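You operate a simulated robot arm through the tools that you are given. There is no shell and no other tool.

You run a simulated robot arm. Do the job below in one go: nothing can be reset, and whatever is moved stays where it is left.

JOB
Clean the bench and grease the thin plate.
Fine: wipe the oil stain off with the grey pad, brush grease from the tin over the plate, put pad and brush back. Set down upright: stubby brush. A coat counts when it lies all over at full strength: go over it till it gets no stronger. What is to be rubbed or washed off counts as gone when no trace of it is left.

Only the result counts: the job must be done as asked and must still hold three seconds after the hand-in. Knocking over, shifting, dropping, spilling or breaking anything else fails it.

ROBOT AND FRAMES
A 7-joint arm with a two-finger parallel gripper, fixed in place. Base frame: the origin is on the floor under the middle of its stand, x ahead of it, y to its left, z up. Readings come in mm, degrees, newtons and seconds.
With the tool pointing down near the work surface it reaches from about 380 to 900 mm from the base axis. Its first joint turns from -143.0 to 143.0 degrees. Payload 3 kg.
The TCP is the grasp point between the finger pads, 30 mm short of the fingertips. In the tool frame z runs along the fingers and y along their closing line. Largest opening 94 mm; finger width 28, thickness 10; the body of the gripper, 50 by 96 mm, starts 55 mm behind the TCP.
Orientation is that of the tool frame in the base frame, as a unit quaternion [x, y, z, w]. With the fingers straight down and closing along the base's y, the tool's x points along the base's -x, its y along +y and its z along -z.

CONTROLS
- The arm moves only by the tool arm_command. Its argument "targets" is text: rows parted by semicolons, each of 7 numbers parted by spaces: the shift along the base's x, y, z in mm, then the turn, a rotation vector about the base's x, y, z in degrees, then the gripper command, from -1 (fully open) to 1 (shut), values between in proportion. In form: dx dy dz ax ay az hand; .... A call has 1 to 20 rows; each row shifts and turns the commanded pose from where the row before left it. Each row takes 0.2 s and may step no farther than 50 mm and 8.6 degrees from the row before; otherwise, or with a gripper value out of range, the whole call is refused. A pose out of reach is approached as far as the arm can. The call stops where the force on the tool passes 50 N (or 10 N more than at its start, if that is more) or the arm is blocked; 0.2 s more then pass. Each finger travels about 72 mm/s and halts on what it meets, pressing with about 37 N; the grip force reading is that of the motor and also rises with nothing between the fingers. The clock runs only during rows and for 0.2 s after the last one: add rows that do not move to give the fingers time. It gives the time, the measured TCP pose, the force on the tool (base axes), the opening and the grip force at its end, in the units of the frame above (readings bear some noise), with the torque about the TCP (base axes, N m) and any sound that the robot's microphone picked up.
- Cameras (640 x 400 px; columns grow to the right, rows downward): "scene" is fixed at [50.3, -501.2, 1484]; the picture's right is [0.74, -0.67, 0.00], its down [-0.30, -0.33, -0.89] and it looks along [0.60, 0.66, -0.45] (base axes); focal length 332 px, centre (320, 200). "wrist" rides on the gripper at [76, 14, -102] in the tool frame; the picture's right is [-0.18, 0.98, 0.00], its down [-0.75, -0.14, -0.64] and it looks along [-0.63, -0.12, 0.77] (tool axes); focal length 243 px, centre (320, 200). There is no depth. A picture from a camera that has moved, and an enlarged one, comes with that camera's place and axes in the base frame and with its lens.
- get_image(camera): a new picture of that camera. It takes no simulated time.
- zoom(camera, box): a new picture of the part [left, top, right, bottom] of that camera's present view, enlarged. It takes no simulated time.
- close_job(): hands the job in; it is judged then, once.

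Nothing tells you positions but the pictures and the camera data. Unless the task says otherwise, let go and move clear before handing in.

The tools are called after ">>>" as name(argument=value, ...) on one line, values as JSON. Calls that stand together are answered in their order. arm_command: Moves the arm, as the interface text tells. Its arguments: {"type":"object","properties":{"targets":{"type":"string"}},"required":["targets"]} The other tools are called the same way: get_image (camera) takes a picture; zoom (camera, box) takes an enlarged picture of a part of a camera's view; close_job () hands the job in.

At the start:

```text
time: 0.0
tool_pos: [453.5, 313.6, 1230.8]
tool_rot: [0.0, 1.0, 0.0, 0.0]
contact_force: [0.1, -0.3, 0.2]
moment: [-0.01, -0.01, -0.01]
width: 94.3
grip_force: 0.0
```

scene: 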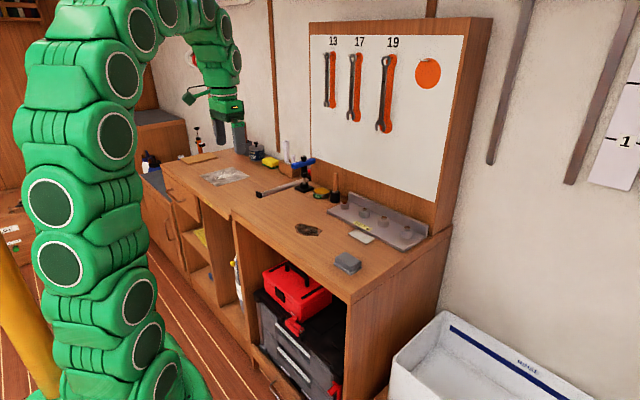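
wrist: 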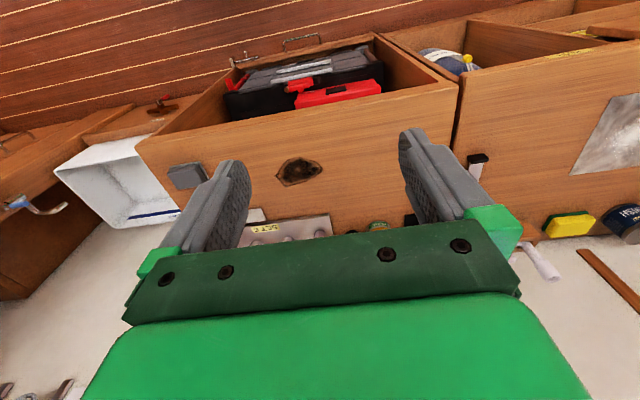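

I see a workbench with a dark stain, a grey pad near the right front edge, a plate, several tins and brushes. I'll zoom in to identify each thing before moving.

>>> zoom(camera="scene", box=[270, 140, 450, 290])

>>> zoom(camera="scene", box=[180, 100, 350, 220])

>>> zoom(camera="wrist", box=[140, 120, 440, 260])

>>> zoom(camera="wrist", box=[420, 60, 640, 300])

```text
2.67 times, centred on (360, 215) of scene
camera zoom: at [50.3, -501.2, 1484.0], right [0.74, -0.67, 0.0], down [-0.3, -0.33, -0.89], along [0.6, 0.66, -0.45], focal length 887 px, centre (213, 160)
```

zoom: 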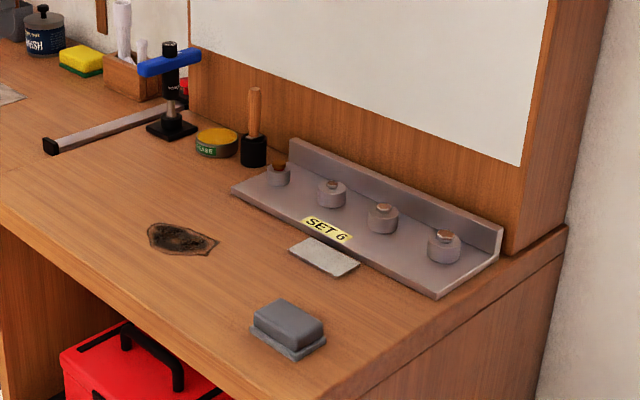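

```text
3.33 times, centred on (265, 160) of scene
camera zoom: at [50.3, -501.2, 1484.0], right [0.74, -0.67, 0.0], down [-0.3, -0.33, -0.89], along [0.6, 0.66, -0.45], focal length 1108 px, centre (503, 333)
```

zoom: 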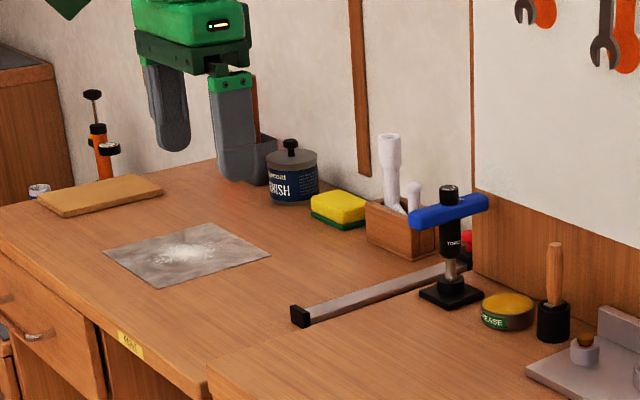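

```text
2.13 times, centred on (290, 190) of wrist
camera zoom: at [378.3, 328.4, 1333.7], right [0.18, 0.98, 0.0], down [0.75, -0.14, 0.64], along [0.63, -0.12, -0.77], focal length 518 px, centre (384, 221)
```

zoom: 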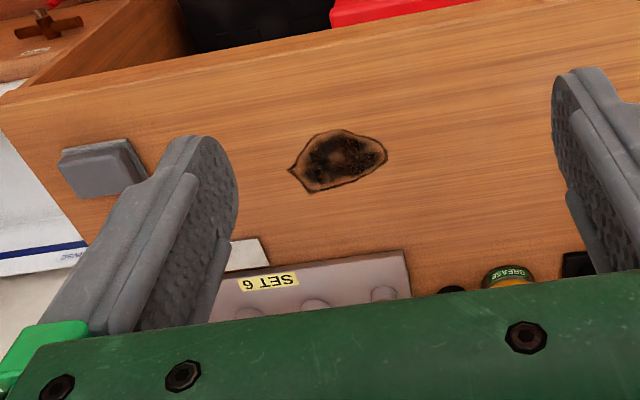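

```text
1.67 times, centred on (530, 180) of wrist
camera zoom: at [378.3, 328.4, 1333.7], right [0.18, 0.98, 0.0], down [0.75, -0.14, 0.64], along [0.63, -0.12, -0.77], focal length 404 px, centre (-30, 233)
```

zoom: 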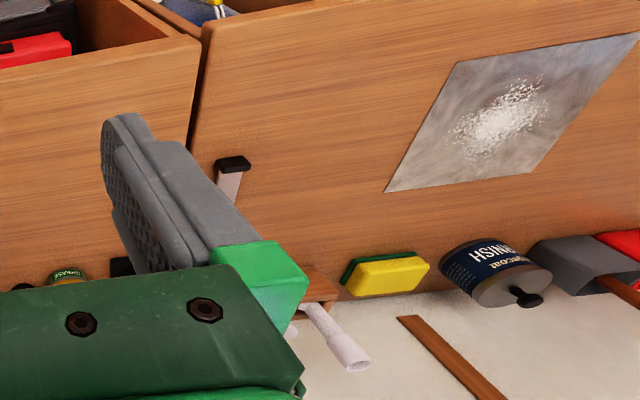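

The stain, grey pad, a small pale plate, the grease tin and a wooden-handled brush are all on the right part of the bench; a larger metallic sheet with white specks lies on the left. I'll zoom closer to tell which is the thin plate and what the brush looks like.

>>> zoom(camera="scene", box=[300, 165, 360, 205])

>>> zoom(camera="scene", box=[330, 215, 400, 260])

>>> zoom(camera="scene", box=[320, 240, 380, 280])

>>> zoom(camera="scene", box=[190, 150, 270, 200])

>>> zoom(camera="scene", box=[280, 210, 340, 250])

```text
10.00 times, centred on (330, 185) of scene
camera zoom: at [50.3, -501.2, 1484.0], right [0.74, -0.67, 0.0], down [-0.3, -0.33, -0.89], along [0.6, 0.66, -0.45], focal length 3325 px, centre (220, 350)
```

zoom: 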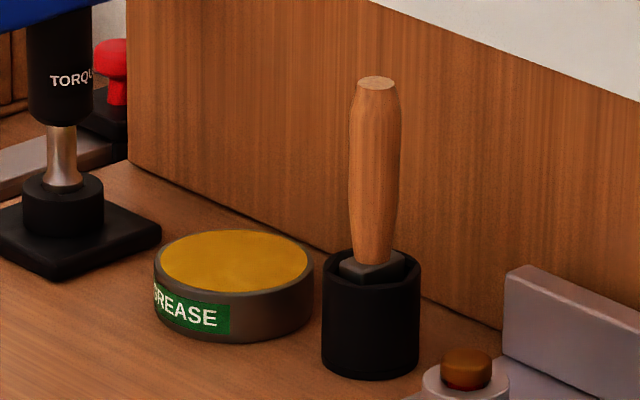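

```text
8.89 times, centred on (365, 238) of scene
camera zoom: at [50.3, -501.2, 1484.0], right [0.74, -0.67, 0.0], down [-0.3, -0.33, -0.89], along [0.6, 0.66, -0.45], focal length 2956 px, centre (-80, -133)
```

zoom: 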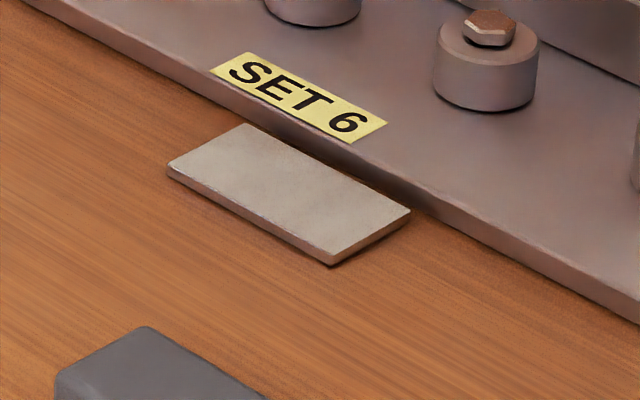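

```text
10.00 times, centred on (350, 260) of scene
camera zoom: at [50.3, -501.2, 1484.0], right [0.74, -0.67, 0.0], down [-0.3, -0.33, -0.89], along [0.6, 0.66, -0.45], focal length 3325 px, centre (20, -400)
```

zoom: 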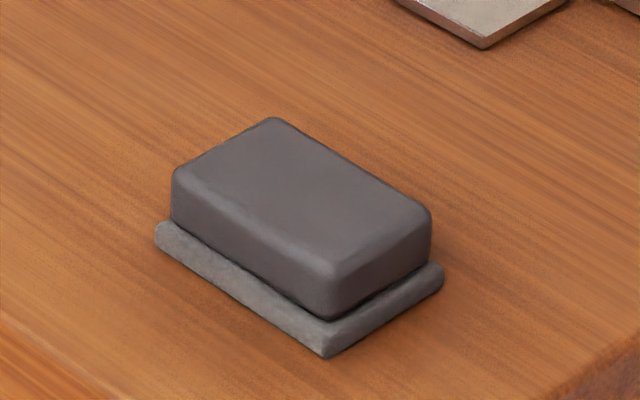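

```text
8.00 times, centred on (230, 175) of scene
camera zoom: at [50.3, -501.2, 1484.0], right [0.74, -0.67, 0.0], down [-0.3, -0.33, -0.89], along [0.6, 0.66, -0.45], focal length 2660 px, centre (1040, 400)
```

zoom: 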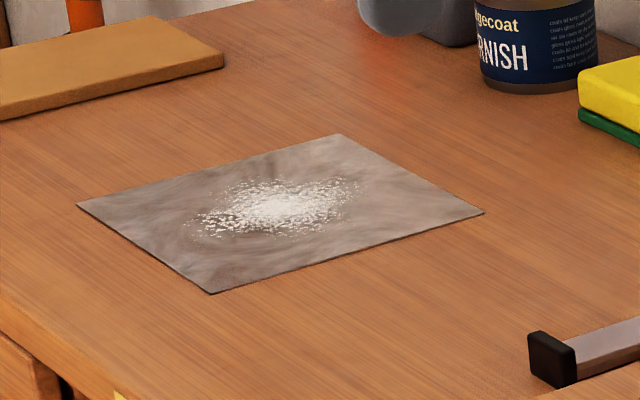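

```text
10.00 times, centred on (310, 230) of scene
camera zoom: at [50.3, -501.2, 1484.0], right [0.74, -0.67, 0.0], down [-0.3, -0.33, -0.89], along [0.6, 0.66, -0.45], focal length 3325 px, centre (420, -100)
```

zoom: 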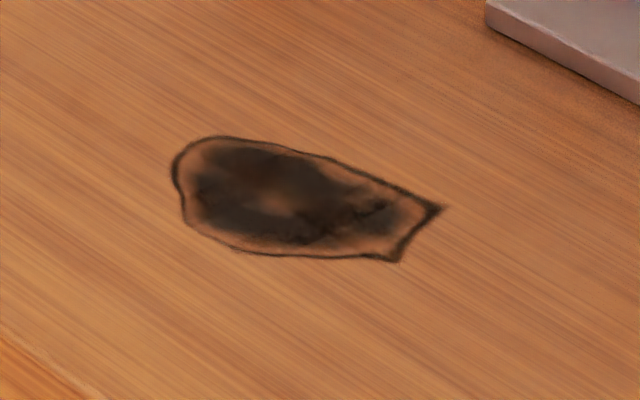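

The oil stain is around (660, 229) and the grey pad around (621, 10). The small thin plate is near (762, 82), and the tin and the brush in its black cup are near (865, 390) and (890, 338), with the bench top at z≈890. I'll move the wrist camera closer to refine these.

>>> arm_command(targets="9.3 -42.7 -16.2 0 0 0 -1; 9.3 -42.7 -16.2 0 0 0 -1; 9.3 -42.7 -16.2 0 0 0 -1; 9.3 -42.7 -16.2 0 0 0 -1; 9.3 -42.7 -16.2 0 0 0 -1; 0 0 0 0 0 0 -1")

>>> get_image(camera="wrist")

>>> get_image(camera="scene")

```text
time: 1.4
tool_pos: [500.1, 97.8, 1150.0]
tool_rot: [0.0, 1.0, 0.0, -0.001]
contact_force: [1.4, 0.3, 0.3]
moment: [0.0, -0.02, -0.02]
width: 93.9
grip_force: 0.0
```

```text
taken
camera wrist: at [424.3, 111.5, 1253.3], right [0.18, 0.98, 0.0], down [0.75, -0.14, 0.64], along [0.63, -0.12, -0.77], focal length 243 px, centre (320, 200)
```

wrist: 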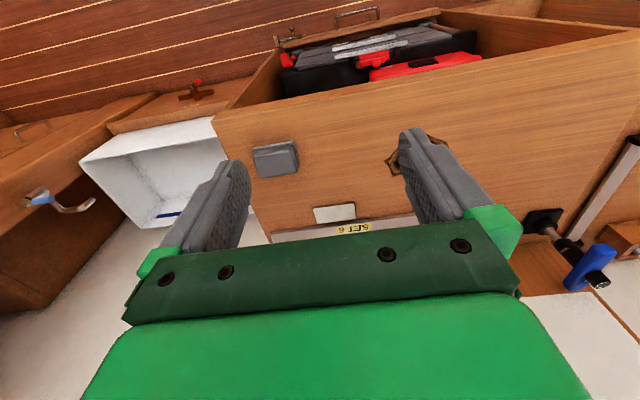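

```text
taken
```

scene: 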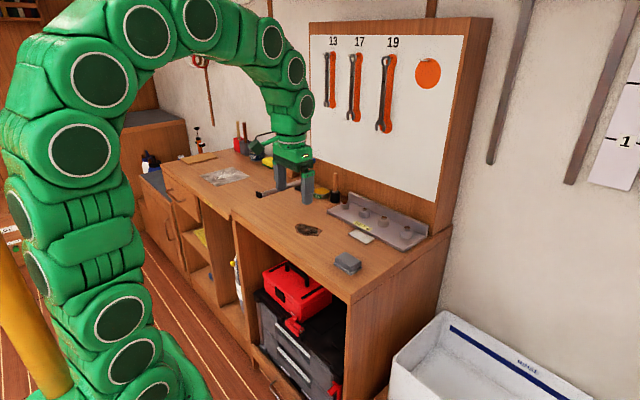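

The pad, plate and rail are clear from here. I'll zoom in to measure them.

>>> zoom(camera="wrist", box=[230, 120, 330, 190])

>>> zoom(camera="wrist", box=[290, 180, 390, 245])

>>> zoom(camera="scene", box=[220, 110, 290, 160])

```text
5.71 times, centred on (280, 155) of wrist
camera zoom: at [424.3, 111.5, 1253.3], right [0.18, 0.98, 0.0], down [0.75, -0.14, 0.64], along [0.63, -0.12, -0.77], focal length 1386 px, centre (549, 457)
```

zoom: 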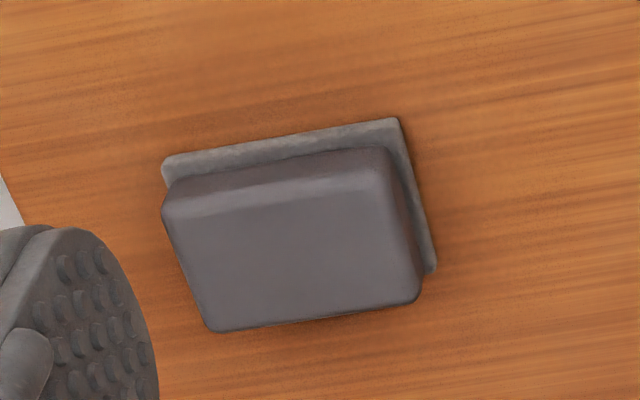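

```text
6.15 times, centred on (340, 212) of wrist
camera zoom: at [424.3, 111.5, 1253.3], right [0.18, 0.98, 0.0], down [0.75, -0.14, 0.64], along [0.63, -0.12, -0.77], focal length 1493 px, centre (197, 123)
```

zoom: 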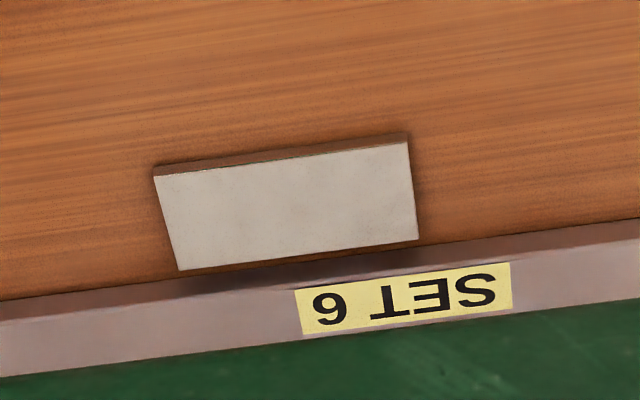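

```text
8.00 times, centred on (255, 135) of scene
camera zoom: at [50.3, -501.2, 1484.0], right [0.74, -0.67, 0.0], down [-0.3, -0.33, -0.89], along [0.6, 0.66, -0.45], focal length 2660 px, centre (840, 720)
```

zoom: 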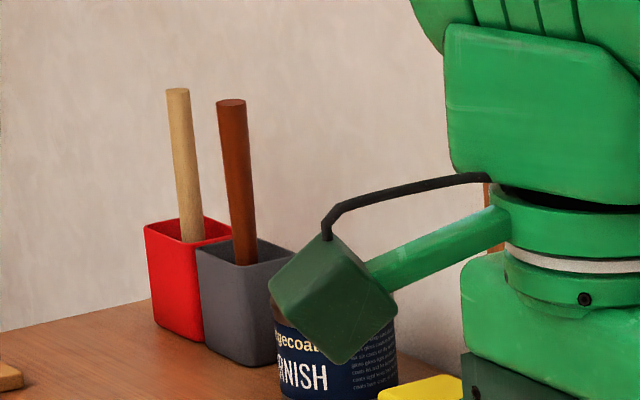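

The other brushes on the left are long-handled in pots, so the stubby one is the brush in the black cup by the tin. Next I'll go above the pad at z≈1000 and check alignment.

>>> arm_command(targets="23.6 -18.6 -30 0 0 0 -1; 23.6 -18.6 -30 0 0 0 -1; 23.6 -18.6 -30 0 0 0 -1; 23.6 -18.6 -30 0 0 0 -1; 23.6 -18.6 -30 0 0 0 -1; 0 0 0 0 0 0 -1")

>>> get_image(camera="wrist")

>>> zoom(camera="wrist", box=[220, 60, 420, 180])

>>> zoom(camera="scene", box=[290, 190, 410, 280])

```text
time: 2.8
tool_pos: [619.9, 5.9, 1001.1]
tool_rot: [0.0, 1.0, 0.0, 0.001]
contact_force: [1.0, 0.5, -0.4]
moment: [0.01, -0.01, -0.04]
width: 94.0
grip_force: 0.1
```

```text
taken
camera wrist: at [544.2, 20.8, 1103.7], right [0.18, 0.98, 0.0], down [0.75, -0.14, 0.64], along [0.63, -0.12, -0.77], focal length 243 px, centre (320, 200)
```

wrist: 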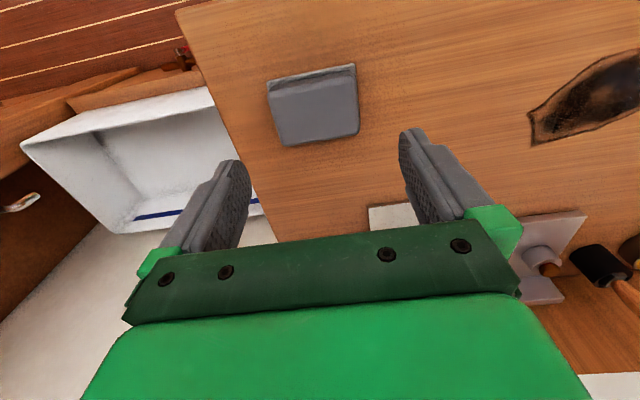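

```text
3.20 times, centred on (320, 120) of wrist
camera zoom: at [544.2, 20.8, 1103.7], right [0.18, 0.98, 0.0], down [0.75, -0.14, 0.64], along [0.63, -0.12, -0.77], focal length 776 px, centre (320, 456)
```

zoom: 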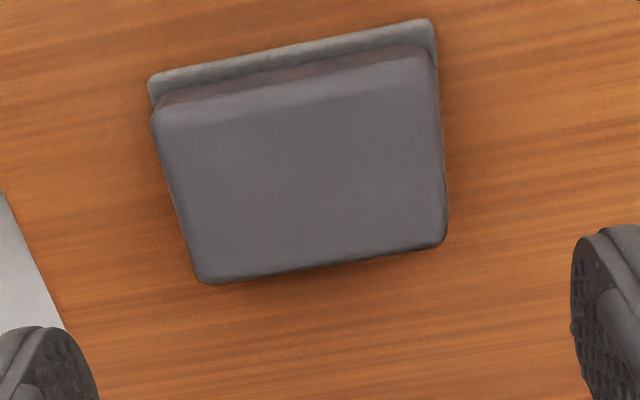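

```text
4.44 times, centred on (350, 235) of scene
camera zoom: at [50.3, -501.2, 1484.0], right [0.74, -0.67, 0.0], down [-0.3, -0.33, -0.89], along [0.6, 0.66, -0.45], focal length 1478 px, centre (187, 44)
```

zoom: 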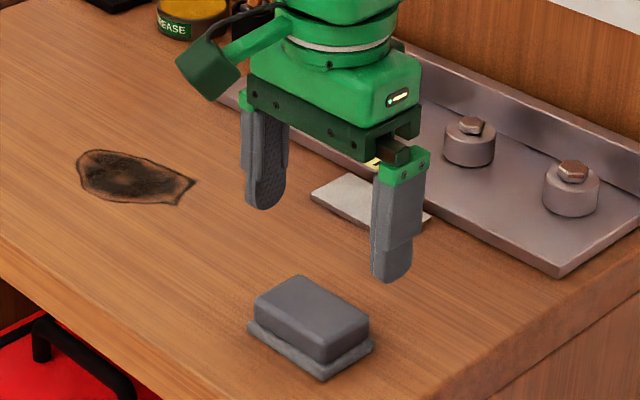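

The pad's block is about 44×64 mm, centred near (613, 5) and aligned with the gripper. I'll shift slightly, descend to z≈945 and check clearance.

>>> arm_command(targets="-7 -1 -16 0 0 0 -1; 0 0 -20 0 0 0 -1; 0 0 -20 0 0 0 -1; 0 0 0 0 0 0 -1")

>>> get_image(camera="wrist")

>>> zoom(camera="scene", box=[310, 225, 400, 285])

```text
time: 3.8
tool_pos: [610.0, 7.3, 944.4]
tool_rot: [0.001, 1.0, 0.0, 0.0]
contact_force: [0.1, -0.6, 0.3]
moment: [0.02, 0.01, 0.01]
width: 94.2
grip_force: 0.0
```

```text
taken
camera wrist: at [535.7, 21.4, 1047.7], right [0.18, 0.98, 0.0], down [0.75, -0.14, 0.64], along [0.63, -0.12, -0.77], focal length 243 px, centre (320, 200)
```

wrist: 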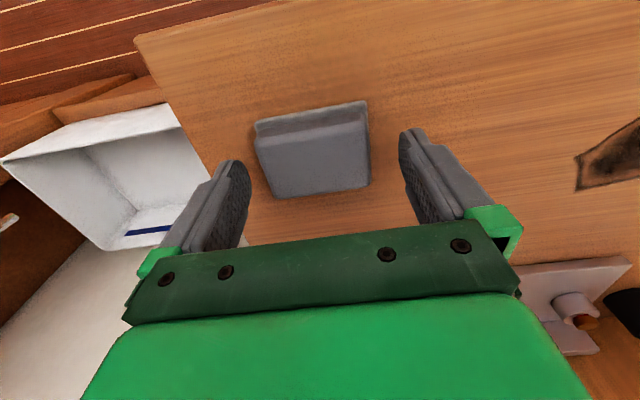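

```text
6.67 times, centred on (355, 255) of scene
camera zoom: at [50.3, -501.2, 1484.0], right [0.74, -0.67, 0.0], down [-0.3, -0.33, -0.89], along [0.6, 0.66, -0.45], focal length 2217 px, centre (87, -167)
```

zoom: 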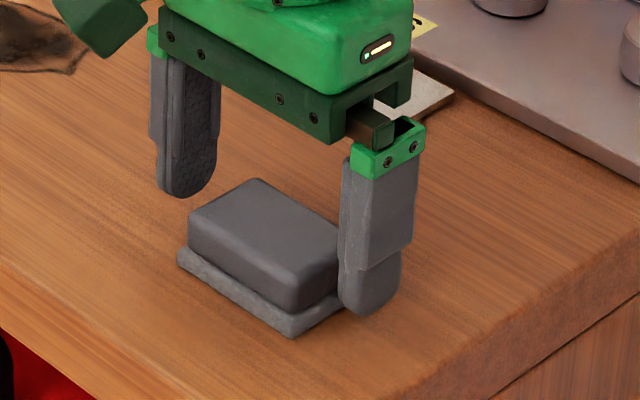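

The fingers straddle the pad with clearance on both sides. I'll lower in small steps to feel for the bench with the fingertips.

>>> arm_command(targets="1 0 -8 0 0 0 -1; 0 0 -7 0 0 0 -1; 0 0 -3 0 0 0 -1; 0 0 -2 0 0 0 -1; 0 0 0 0 0 0 -1")

>>> zoom(camera="scene", box=[310, 225, 400, 285])

>>> get_image(camera="wrist")

```text
time: 4.6
tool_pos: [611.9, 7.7, 929.6]
tool_rot: [0.0, 1.0, 0.0, 0.004]
contact_force: [-5.7, 0.8, 11.7]
moment: [-0.55, 0.33, -0.35]
width: 93.9
grip_force: 0.1
stopped in row 3: the force on the tool passed its limit at 66 N (the readings are from after the stop); the commanded pose is now the measured one
```

```text
6.67 times, centred on (355, 255) of scene
camera zoom: at [50.3, -501.2, 1484.0], right [0.74, -0.67, 0.0], down [-0.3, -0.33, -0.89], along [0.6, 0.66, -0.45], focal length 2217 px, centre (87, -167)
```

zoom: 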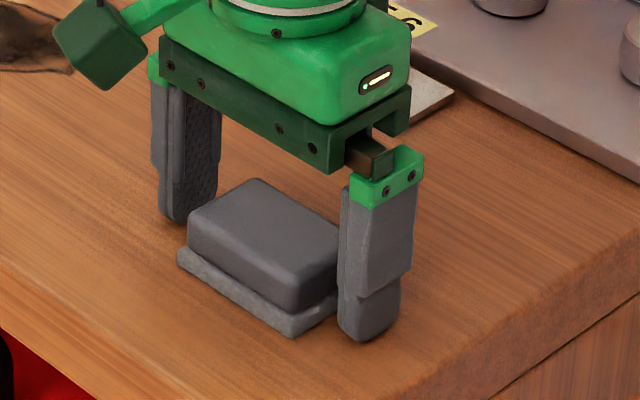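

```text
taken
camera wrist: at [536.4, 21.9, 1032.9], right [0.19, 0.98, 0.0], down [0.75, -0.14, 0.65], along [0.64, -0.12, -0.76], focal length 243 px, centre (320, 200)
```

wrist: 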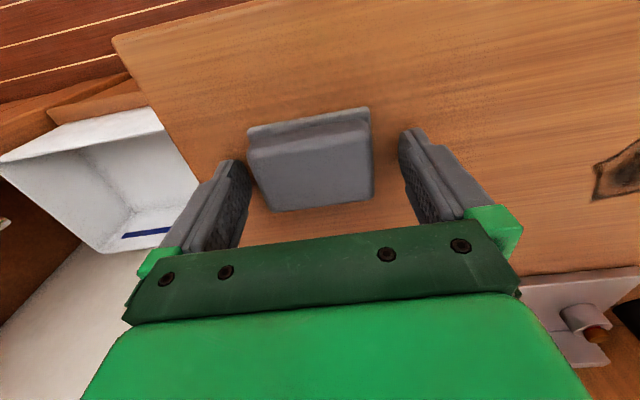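

Contact came at TCP z≈930, so the bench top is z≈900. I'll rise about 11 mm so the fingertips clear the felt, then close on the block.

>>> arm_command(targets="-1 -1 6 0 0.4 0 -1; 0 0 5.5 0 0 0 -1; 0 0 0 0 0 0 0; 0 0 0 0 0 0 1; 0 0 0 0 0 0 1; 0 0 0 0 0 0 1; 0 0 0 0 0 0 1")

>>> zoom(camera="scene", box=[310, 225, 400, 285])

>>> get_image(camera="wrist")

```text
time: 6.2
tool_pos: [610.8, 4.8, 941.9]
tool_rot: [0.0, 1.0, -0.001, -0.001]
contact_force: [0.5, 0.8, 0.3]
moment: [0.01, -0.01, 0.01]
width: 62.6
grip_force: 37.2
```

```text
6.67 times, centred on (355, 255) of scene
camera zoom: at [50.3, -501.2, 1484.0], right [0.74, -0.67, 0.0], down [-0.3, -0.33, -0.89], along [0.6, 0.66, -0.45], focal length 2217 px, centre (87, -167)
```

zoom: 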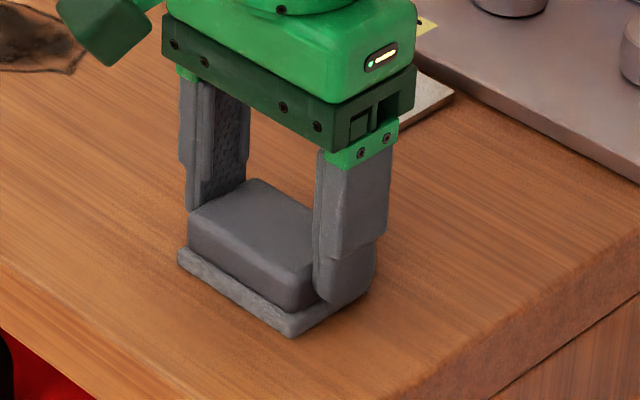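

```text
taken
camera wrist: at [536.0, 19.5, 1044.9], right [0.19, 0.98, 0.0], down [0.76, -0.14, 0.64], along [0.63, -0.12, -0.77], focal length 243 px, centre (320, 200)
```

wrist: 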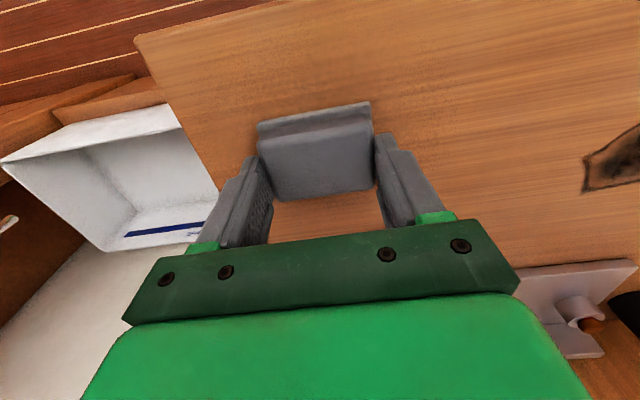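

The pad is gripped firmly, 62.6 mm wide, with its resting place at TCP (610.8, 4.8, 941.9). I'll lift it and carry it near the stain for a closer view.

>>> arm_command(targets="0 0 10 0 0 0 1; 0 0 30 0 0 0 1; 0 35 20 0 0 0 1; 0 45 0 0 0 0 1; -10 45 0 0 0 0 1; -20 40 0 0 0 0 1; -20 20 0 0 0 0 1; 0 0 0 0 0 0 1")

>>> get_image(camera="wrist")

>>> get_image(camera="scene")

```text
time: 8.0
tool_pos: [564.5, 192.5, 998.4]
tool_rot: [0.0, 1.0, 0.0, 0.0]
contact_force: [-0.3, 0.7, 0.0]
moment: [0.0, 0.01, 0.02]
width: 0.0
grip_force: 33.2
```

```text
taken
camera wrist: at [489.1, 207.0, 1101.6], right [0.19, 0.98, 0.0], down [0.75, -0.14, 0.64], along [0.63, -0.12, -0.77], focal length 243 px, centre (320, 200)
```

wrist: 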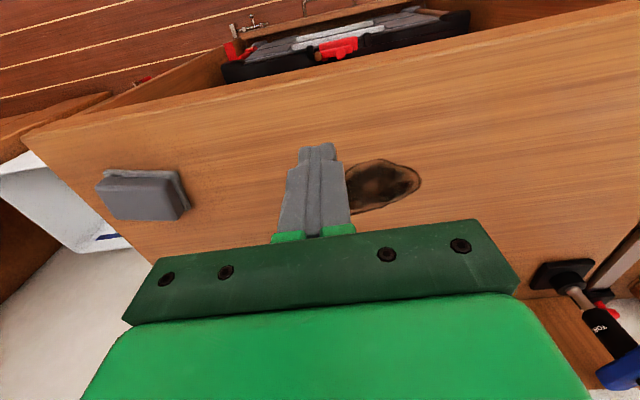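

```text
taken
```

scene: 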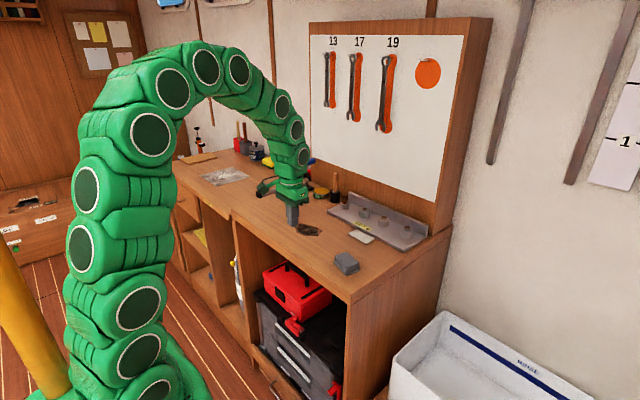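

The pad slipped out during the lift and is still on the bench near its place; the grip was too shallow. I'll inspect it before regripping lower.

>>> zoom(camera="scene", box=[310, 235, 385, 285])

>>> zoom(camera="wrist", box=[80, 150, 210, 235])

>>> zoom(camera="wrist", box=[330, 140, 450, 220])

>>> zoom(camera="scene", box=[280, 200, 340, 250])

```text
8.00 times, centred on (348, 260) of scene
camera zoom: at [50.3, -501.2, 1484.0], right [0.74, -0.67, 0.0], down [-0.3, -0.33, -0.89], along [0.6, 0.66, -0.45], focal length 2660 px, centre (100, -280)
```

zoom: 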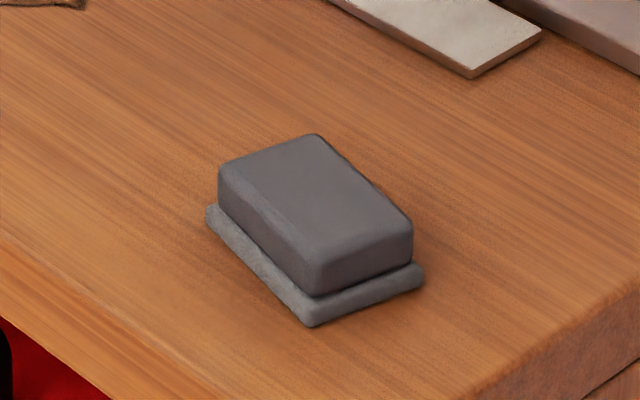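

```text
4.71 times, centred on (145, 192) of wrist
camera zoom: at [489.1, 207.0, 1101.6], right [0.19, 0.98, 0.0], down [0.75, -0.14, 0.64], along [0.63, -0.12, -0.77], focal length 1142 px, centre (1144, 235)
```

zoom: 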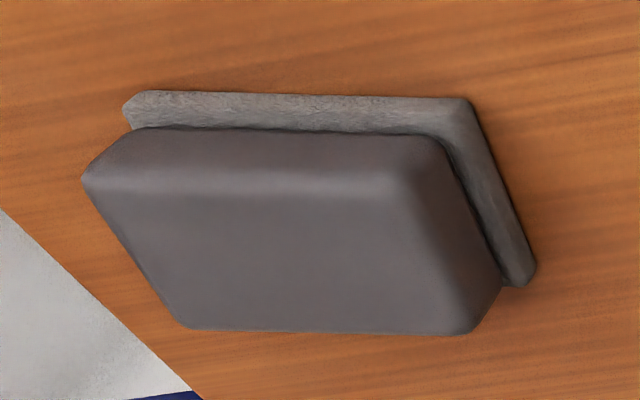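

```text
5.00 times, centred on (390, 180) of wrist
camera zoom: at [489.1, 207.0, 1101.6], right [0.19, 0.98, 0.0], down [0.75, -0.14, 0.64], along [0.63, -0.12, -0.77], focal length 1213 px, centre (-30, 300)
```

zoom: 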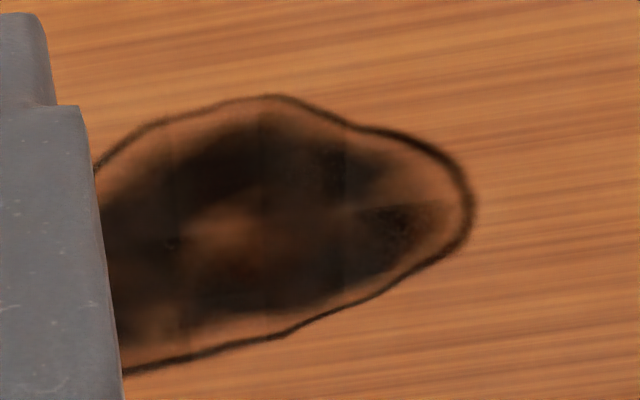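

```text
8.00 times, centred on (310, 225) of scene
camera zoom: at [50.3, -501.2, 1484.0], right [0.74, -0.67, 0.0], down [-0.3, -0.33, -0.89], along [0.6, 0.66, -0.45], focal length 2660 px, centre (400, 0)
```

zoom: 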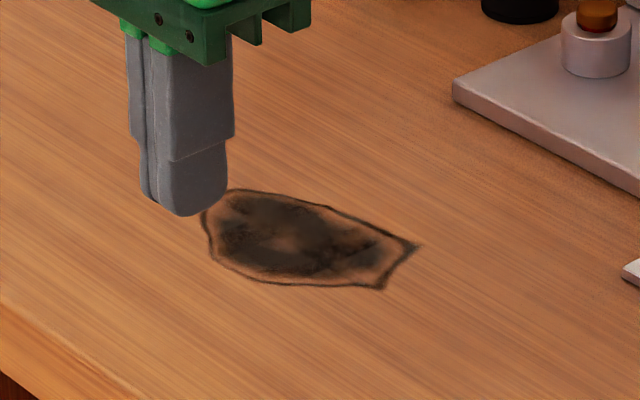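

The pad stayed put but yawed about −10° and shifted a few mm. I'll return above it with the hand open, rotate to match, and look again.

>>> arm_command(targets="8 -40 0 0 0 -3 -1; 8 -40 0 0 0 -3 -1; 8 -40 0 0 0 -3 -1; 8 -40 -4 0 0 -1 -1; 9 -27 -4 0 0 0 -1; 0 0 0 0 0 0 -1")

>>> get_image(camera="wrist")

>>> zoom(camera="wrist", box=[220, 60, 420, 180])

```text
time: 9.4
tool_pos: [601.3, 7.0, 992.0]
tool_rot: [0.087, 0.996, 0.0, -0.001]
contact_force: [-0.3, 0.8, 0.6]
moment: [-0.02, -0.01, -0.01]
width: 94.1
grip_force: 0.1
```

```text
taken
camera wrist: at [530.5, 34.1, 1095.2], right [0.35, 0.94, 0.0], down [0.72, -0.27, 0.64], along [0.6, -0.23, -0.77], focal length 243 px, centre (320, 200)
```

wrist: 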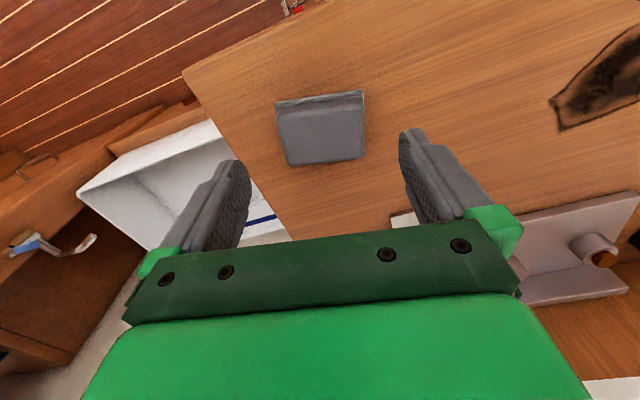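

```text
3.20 times, centred on (320, 120) of wrist
camera zoom: at [530.5, 34.1, 1095.2], right [0.35, 0.94, 0.0], down [0.72, -0.27, 0.64], along [0.6, -0.23, -0.77], focal length 776 px, centre (320, 456)
```

zoom: 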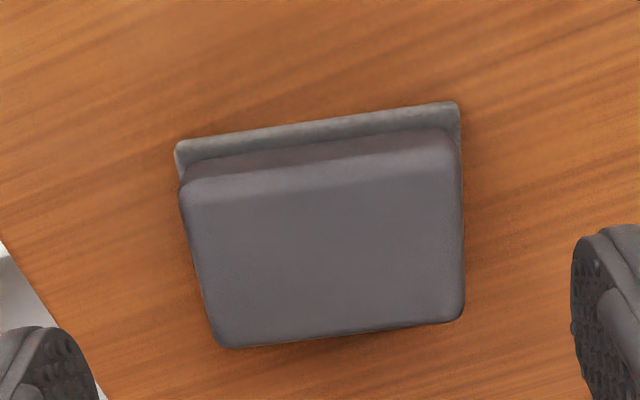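

Pad centre is about 3.5 mm ahead of the TCP with 1.3° of residual yaw. I'll correct that, go lower than before so the fingertips are just above the felt, and close.

>>> arm_command(targets="3.5 1 -14 0 0 -1.3 -1; 0 0 -15 0 0 0 -1; 0 0 -15 0 0 0 -1; 0 0 -6 0 0 0 -1; 0 0 -4 0 0 0 -1; 0 0 0 0 0 0 -1")

>>> zoom(camera="scene", box=[310, 225, 400, 285])

>>> get_image(camera="wrist")

```text
time: 10.8
tool_pos: [606.7, 4.5, 937.5]
tool_rot: [0.1, 0.995, 0.0, -0.001]
contact_force: [-0.1, -0.5, 0.0]
moment: [0.0, 0.03, -0.01]
width: 93.8
grip_force: 0.2
```

```text
6.67 times, centred on (355, 255) of scene
camera zoom: at [50.3, -501.2, 1484.0], right [0.74, -0.67, 0.0], down [-0.3, -0.33, -0.89], along [0.6, 0.66, -0.45], focal length 2217 px, centre (87, -167)
```

zoom: 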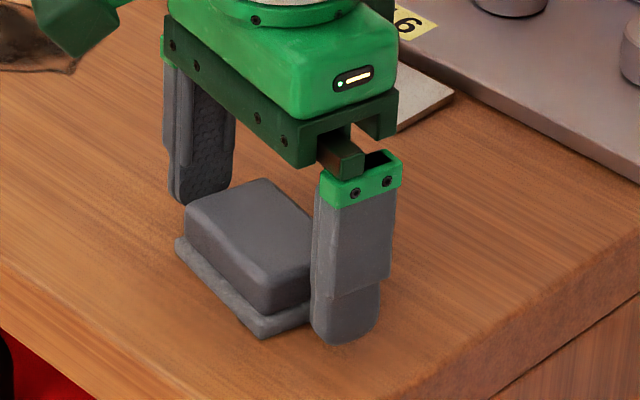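

```text
taken
camera wrist: at [535.3, 34.1, 1041.2], right [0.37, 0.93, 0.0], down [0.71, -0.29, 0.64], along [0.59, -0.24, -0.77], focal length 243 px, centre (320, 200)
```

wrist: 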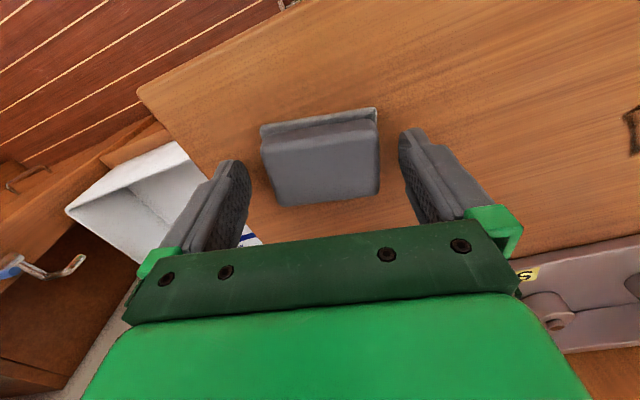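

Alignment is good and the fingertips sit about 7.5 mm above the bench. I'll close, then lift very gently and check the hold.

>>> arm_command(targets="0 0 0 0 0 0 0; 0 0 0 0 0 0 1; 0 0 0 0 0 0 1; 0 0 0 0 0 0 1; 0 0 0 0 0 0 1; 0 0 0 0 0 0 1")

>>> zoom(camera="scene", box=[310, 225, 400, 285])

>>> zoom(camera="wrist", box=[220, 90, 420, 220])

```text
time: 12.2
tool_pos: [605.9, 4.5, 938.6]
tool_rot: [0.099, 0.995, 0.0, -0.001]
contact_force: [0.5, 0.7, 4.3]
moment: [-0.02, 0.03, -0.07]
width: 62.7
grip_force: 37.0
```

```text
6.67 times, centred on (355, 255) of scene
camera zoom: at [50.3, -501.2, 1484.0], right [0.74, -0.67, 0.0], down [-0.3, -0.33, -0.89], along [0.6, 0.66, -0.45], focal length 2217 px, centre (87, -167)
```

zoom: 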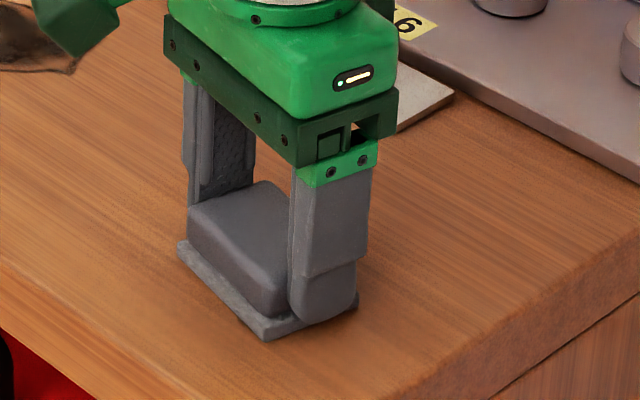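

```text
3.08 times, centred on (320, 155) of wrist
camera zoom: at [535.3, 34.1, 1041.4], right [0.37, 0.93, 0.0], down [0.71, -0.29, 0.64], along [0.59, -0.24, -0.77], focal length 746 px, centre (320, 338)
```

zoom: 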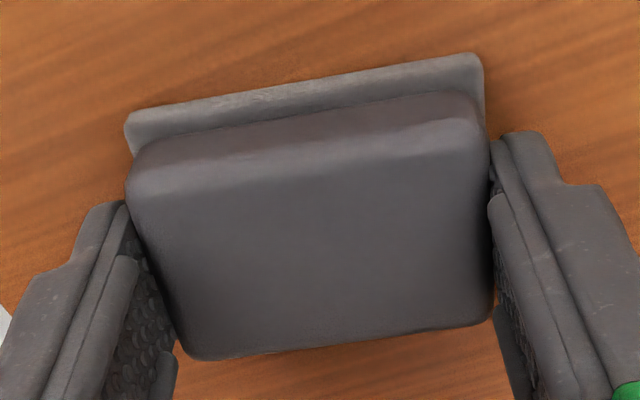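

The fingertips rest lightly on the felt ledge with a width of 62.7 mm. I'll try a slow small lift and check whether the pad follows.

>>> arm_command(targets="0 0 1 0 0 0 1; 0 0 2 0 0 0 1; 0 0 2 0 0 0 1; 0 0 3 0 0 0 1; 0 0 0 0 0 0 1")

>>> zoom(camera="scene", box=[310, 225, 400, 285])

>>> zoom(camera="wrist", box=[220, 90, 420, 220])

```text
time: 13.4
tool_pos: [606.5, 5.4, 946.5]
tool_rot: [0.1, 0.995, 0.0, -0.001]
contact_force: [-0.4, -0.6, -0.3]
moment: [0.03, 0.01, 0.01]
width: 63.0
grip_force: 36.8
```

```text
6.67 times, centred on (355, 255) of scene
camera zoom: at [50.3, -501.2, 1484.0], right [0.74, -0.67, 0.0], down [-0.3, -0.33, -0.89], along [0.6, 0.66, -0.45], focal length 2217 px, centre (87, -167)
```

zoom: 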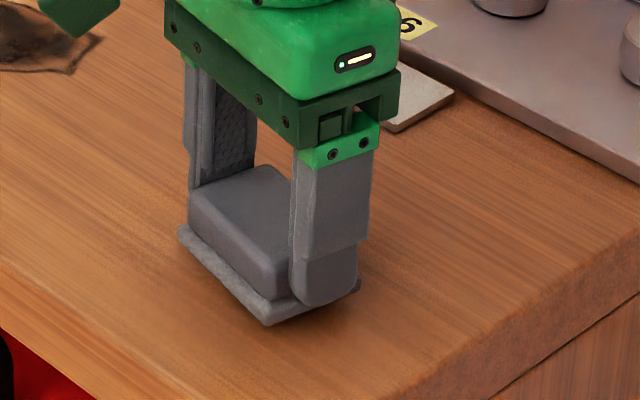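

```text
3.08 times, centred on (320, 155) of wrist
camera zoom: at [535.2, 33.7, 1050.0], right [0.37, 0.93, 0.0], down [0.71, -0.29, 0.64], along [0.59, -0.24, -0.77], focal length 746 px, centre (320, 338)
```

zoom: 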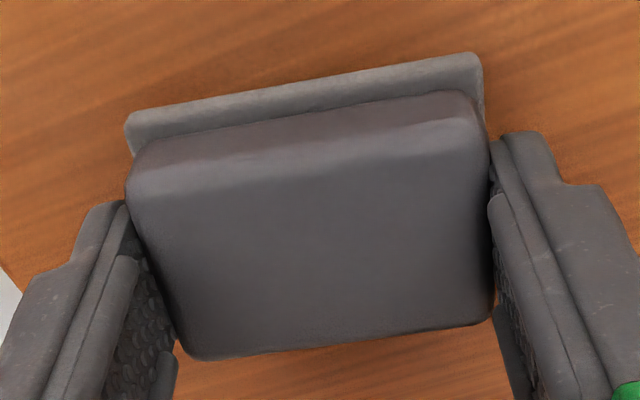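

The pad lifts cleanly now. I'll carry it low and gently to the stain, turning it back to zero yaw. The stain spans about x 615–687, y 175–283.

>>> arm_command(targets="0 4 5 0 0 0 1; 2 10 8 0 0 2 1; 4 18 5 0 0 3 1; 5 22 0 0 0 3 1; 5 24 0 0 0 3.3 1; 5 24 0 0 0 0 1; 4 22 0 0 0 0 1; 3 18 0 0 0 0 1; 1 12 0 0 0 0 1; 0 6 0 0 0 0 1; 0 0 0 0 0 0 1")

>>> get_image(camera="wrist")

>>> zoom(camera="scene", box=[270, 190, 390, 270])

```text
time: 15.8
tool_pos: [633.3, 166.1, 967.1]
tool_rot: [0.0, 1.0, 0.0, 0.0]
contact_force: [0.3, 0.0, 0.0]
moment: [-0.01, -0.01, 0.02]
width: 62.9
grip_force: 36.9
```

```text
taken
camera wrist: at [558.0, 180.5, 1069.0], right [0.18, 0.98, 0.0], down [0.75, -0.14, 0.64], along [0.63, -0.12, -0.77], focal length 243 px, centre (320, 200)
```

wrist: 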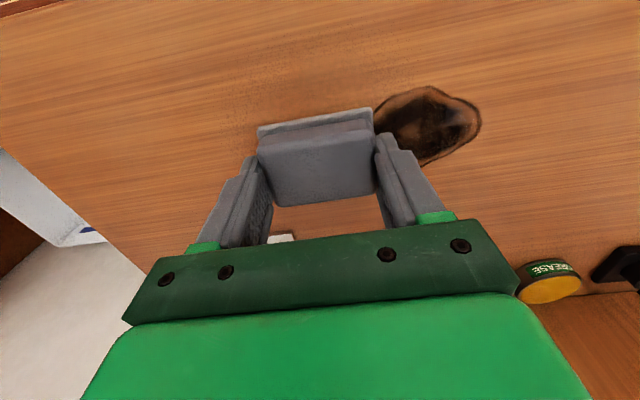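

```text
5.00 times, centred on (330, 230) of scene
camera zoom: at [50.3, -501.2, 1484.0], right [0.74, -0.67, 0.0], down [-0.3, -0.33, -0.89], along [0.6, 0.66, -0.45], focal length 1663 px, centre (270, 50)
```

zoom: 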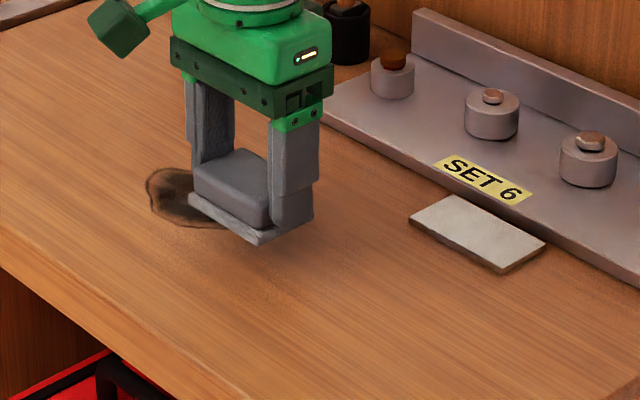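

The pad is still held, hovering at the stain's right edge. I'll lower it until it just presses on the bench.

>>> arm_command(targets="-4 0 -10 0 0 0 1; -4 0 -10 0 0 0 1; 0 0 -5 0 0 0 1; 0 0 -2 0 0 0 1; 0 0 -1 0 0 0 1; 0 0 0 0 0 0 1")

```text
time: 17.2
tool_pos: [627.2, 165.3, 936.9]
tool_rot: [0.001, 1.0, 0.001, -0.001]
contact_force: [-1.8, 2.3, 10.7]
moment: [0.01, 0.18, 0.0]
width: 62.8
grip_force: 36.9
```

Contact is about 11 N, good for wiping. I'll make the first back-and-forth strokes over the near edge of the stain.

>>> arm_command(targets="0 10 0 0 0 0 1; 0 15 0 0 0 0 1; 0 15 0 0 0 0 1; 0 15 0 0 0 0 1; 0 15 0 0 0 0 1; 0 15 0 0 0 0 1; 0 15 0 0 0 0 1; 0 15 0 0 0 0 1; 0 15 0 0 0 0 1; 0 0 0 0 0 0 1")

>>> get_image(camera="wrist")

>>> zoom(camera="scene", box=[270, 190, 390, 270])

```text
time: 19.4
tool_pos: [627.0, 294.7, 937.4]
tool_rot: [0.001, 1.0, -0.001, 0.0]
contact_force: [1.8, -10.7, 38.5]
moment: [-0.45, 0.11, 0.03]
width: 63.0
grip_force: 37.1
```

```text
taken
camera wrist: at [551.5, 309.0, 1040.9], right [0.19, 0.98, 0.0], down [0.75, -0.14, 0.64], along [0.63, -0.12, -0.77], focal length 243 px, centre (320, 200)
```

wrist: 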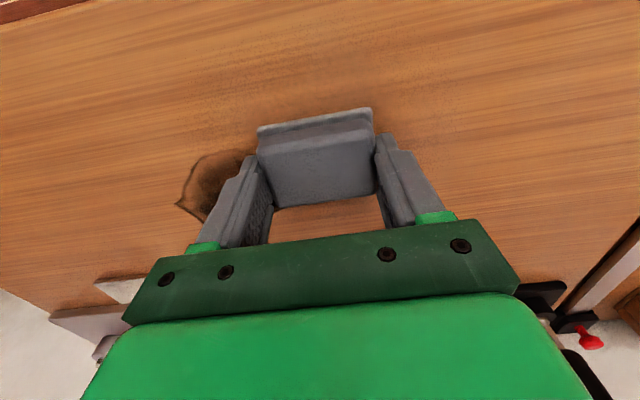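

```text
5.00 times, centred on (330, 230) of scene
camera zoom: at [50.3, -501.2, 1484.0], right [0.74, -0.67, 0.0], down [-0.3, -0.33, -0.89], along [0.6, 0.66, -0.45], focal length 1663 px, centre (270, 50)
```

zoom: 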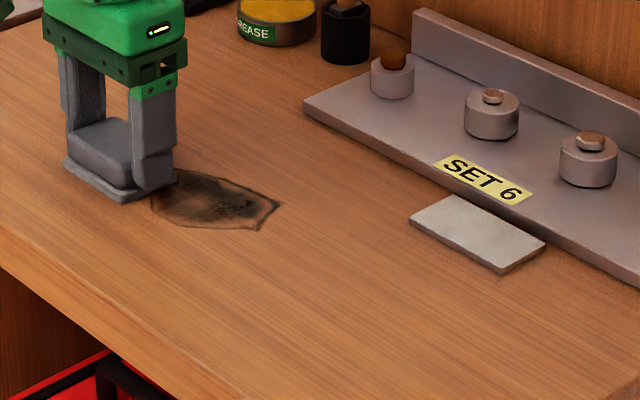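

One pass already fades the stain. Force grew to about 38 N, so I'll raise slightly and go on with the strokes further back.

>>> arm_command(targets="0 0 0.6 0 0 0 1; 15 0 0 0 0 0 1; 0 -15 0 0 0 0 1; 0 -15 0 0 0 0 1; 0 -15 0 0 0 0 1; 0 -15 0 0 0 0 1; 0 -15 0 0 0 0 1; 0 -15 0 0 0 0 1; 0 -15 0 0 0 0 1; 0 -15 0 0 0 0 1; 0 -10 0 0 0 0 1; 0 0 0 0 0 0 1")

>>> zoom(camera="scene", box=[270, 190, 390, 270])

```text
time: 22.0
tool_pos: [641.8, 165.2, 937.4]
tool_rot: [0.001, 1.0, 0.0, -0.002]
contact_force: [-1.6, 10.2, 27.4]
moment: [0.2, 0.08, 0.03]
width: 62.9
grip_force: 37.2
```

```text
5.00 times, centred on (330, 230) of scene
camera zoom: at [50.3, -501.2, 1484.0], right [0.74, -0.67, 0.0], down [-0.3, -0.33, -0.89], along [0.6, 0.66, -0.45], focal length 1663 px, centre (270, 50)
```

zoom: 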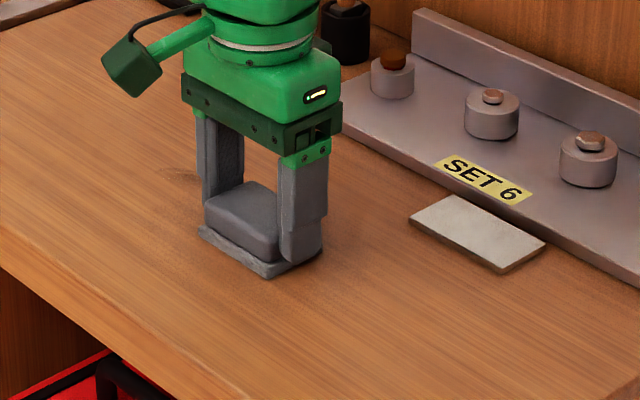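

The stain is disappearing. I'll continue with further rows toward the back and watch the force.

>>> arm_command(targets="0 0 0.3 0 0 0 1; 15 0 0 0 0 0 1; 0 15 0 0 0 0 1; 0 15 0 0 0 0 1; 0 15 0 0 0 0 1; 0 15 0 0 0 0 1; 0 15 0 0 0 0 1; 0 15 0 0 0 0 1; 0 15 0 0 0 0 1; 0 15 0 0 0 0 1; 0 10 0 0 0 0 1; 0 0 0 0 0 0 1")

>>> zoom(camera="scene", box=[270, 190, 390, 270])

```text
time: 23.2
tool_pos: [655.4, 207.5, 937.6]
tool_rot: [0.001, 1.0, 0.001, 0.0]
contact_force: [-2.5, 1.4, 18.1]
moment: [-0.07, 0.2, 0.0]
width: 62.7
grip_force: 37.3
stopped in row 5: the force on the tool passed its limit at 51 N (the readings are from after the stop); the commanded pose is now the measured one
```

```text
5.00 times, centred on (330, 230) of scene
camera zoom: at [50.3, -501.2, 1484.0], right [0.74, -0.67, 0.0], down [-0.3, -0.33, -0.89], along [0.6, 0.66, -0.45], focal length 1663 px, centre (270, 50)
```

zoom: 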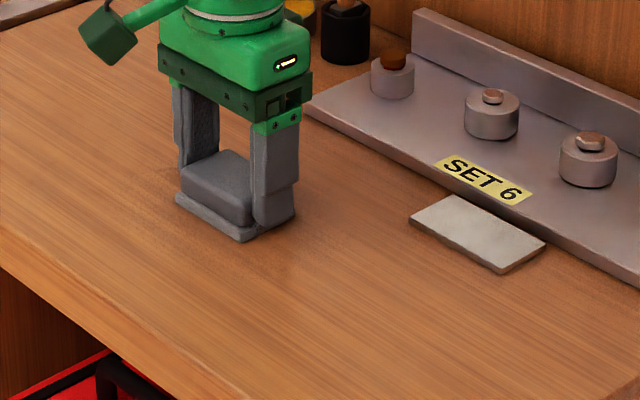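

The force tripped the limit; I'll ease off by 0.4 mm and carry on.

>>> arm_command(targets="0 0 0.4 0 0 0 1; 0 12 0 0 0 0 1; 0 12 0 0 0 0 1; 0 12 0.1 0 0 0 1; 0 12 0.1 0 0 0 1; 0 12 0.1 0 0 0 1; 0 12 0 0 0 0 1; 0 12 0 0 0 0 1; 0 0 0 0 0 0 1")

>>> zoom(camera="scene", box=[270, 190, 390, 270])

>>> get_image(camera="wrist")

```text
time: 25.2
tool_pos: [655.8, 290.5, 936.8]
tool_rot: [0.001, 1.0, 0.0, 0.0]
contact_force: [0.0, -0.2, -0.9]
moment: [0.03, 0.03, -0.01]
width: 62.7
grip_force: 36.7
```

```text
5.00 times, centred on (330, 230) of scene
camera zoom: at [50.3, -501.2, 1484.0], right [0.74, -0.67, 0.0], down [-0.3, -0.33, -0.89], along [0.6, 0.66, -0.45], focal length 1663 px, centre (270, 50)
```

zoom: 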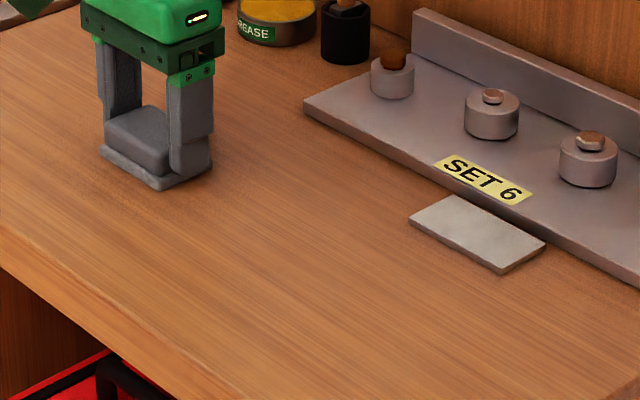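

```text
taken
camera wrist: at [580.3, 305.7, 1041.2], right [0.19, 0.98, 0.0], down [0.75, -0.14, 0.64], along [0.63, -0.12, -0.77], focal length 243 px, centre (320, 200)
```

wrist: 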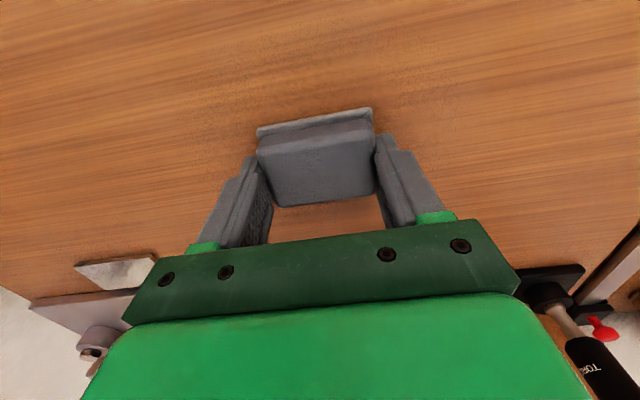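

The stain looks gone to the eye, but contact was light on that last pass. I'll press a bit more and make extra passes further back and over the whole area.

>>> arm_command(targets="16 0 -0.5 0 0 0 1; 0 -12 0 0 0 0 1; 0 -12 0 0 0 0 1; 0 -12 0 0 0 0 1; 0 0 0 0 0 0 1")

```text
time: 26.4
tool_pos: [672.3, 254.5, 938.2]
tool_rot: [0.001, 1.0, -0.001, -0.001]
contact_force: [-0.7, 2.8, 9.4]
moment: [0.15, -0.06, 0.05]
width: 62.8
grip_force: 37.1
```

>>> arm_command(targets="0 -12 -0.1 0 0 0 1; 0 -12 0 0 0 0 1; 0 -12 0 0 0 0 1; 0 -12 0 0 0 0 1; 0 -12 0 0 0 0 1; 0 -12 0 0 0 0 1; 0 -12 0 0 0 0 1; 0 -8 0 0 0 0 1; 0 0 0 0 0 0 1")

>>> zoom(camera="scene", box=[270, 190, 390, 270])

```text
time: 28.4
tool_pos: [673.2, 163.9, 937.2]
tool_rot: [0.001, 1.0, 0.001, 0.0]
contact_force: [1.5, 14.6, 45.0]
moment: [0.49, 0.0, -0.01]
width: 63.1
grip_force: 37.6
```

```text
5.00 times, centred on (330, 230) of scene
camera zoom: at [50.3, -501.2, 1484.0], right [0.74, -0.67, 0.0], down [-0.3, -0.33, -0.89], along [0.6, 0.66, -0.45], focal length 1663 px, centre (270, 50)
```

zoom: 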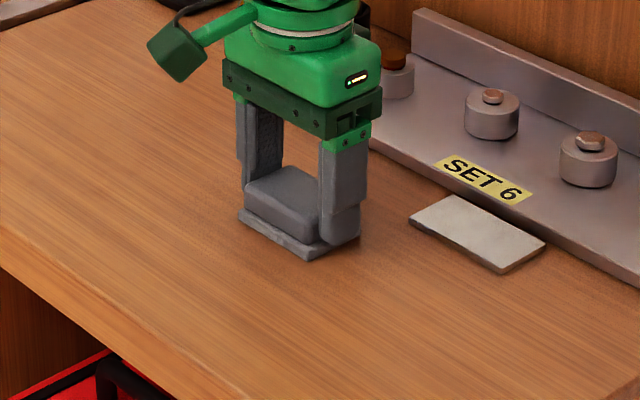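

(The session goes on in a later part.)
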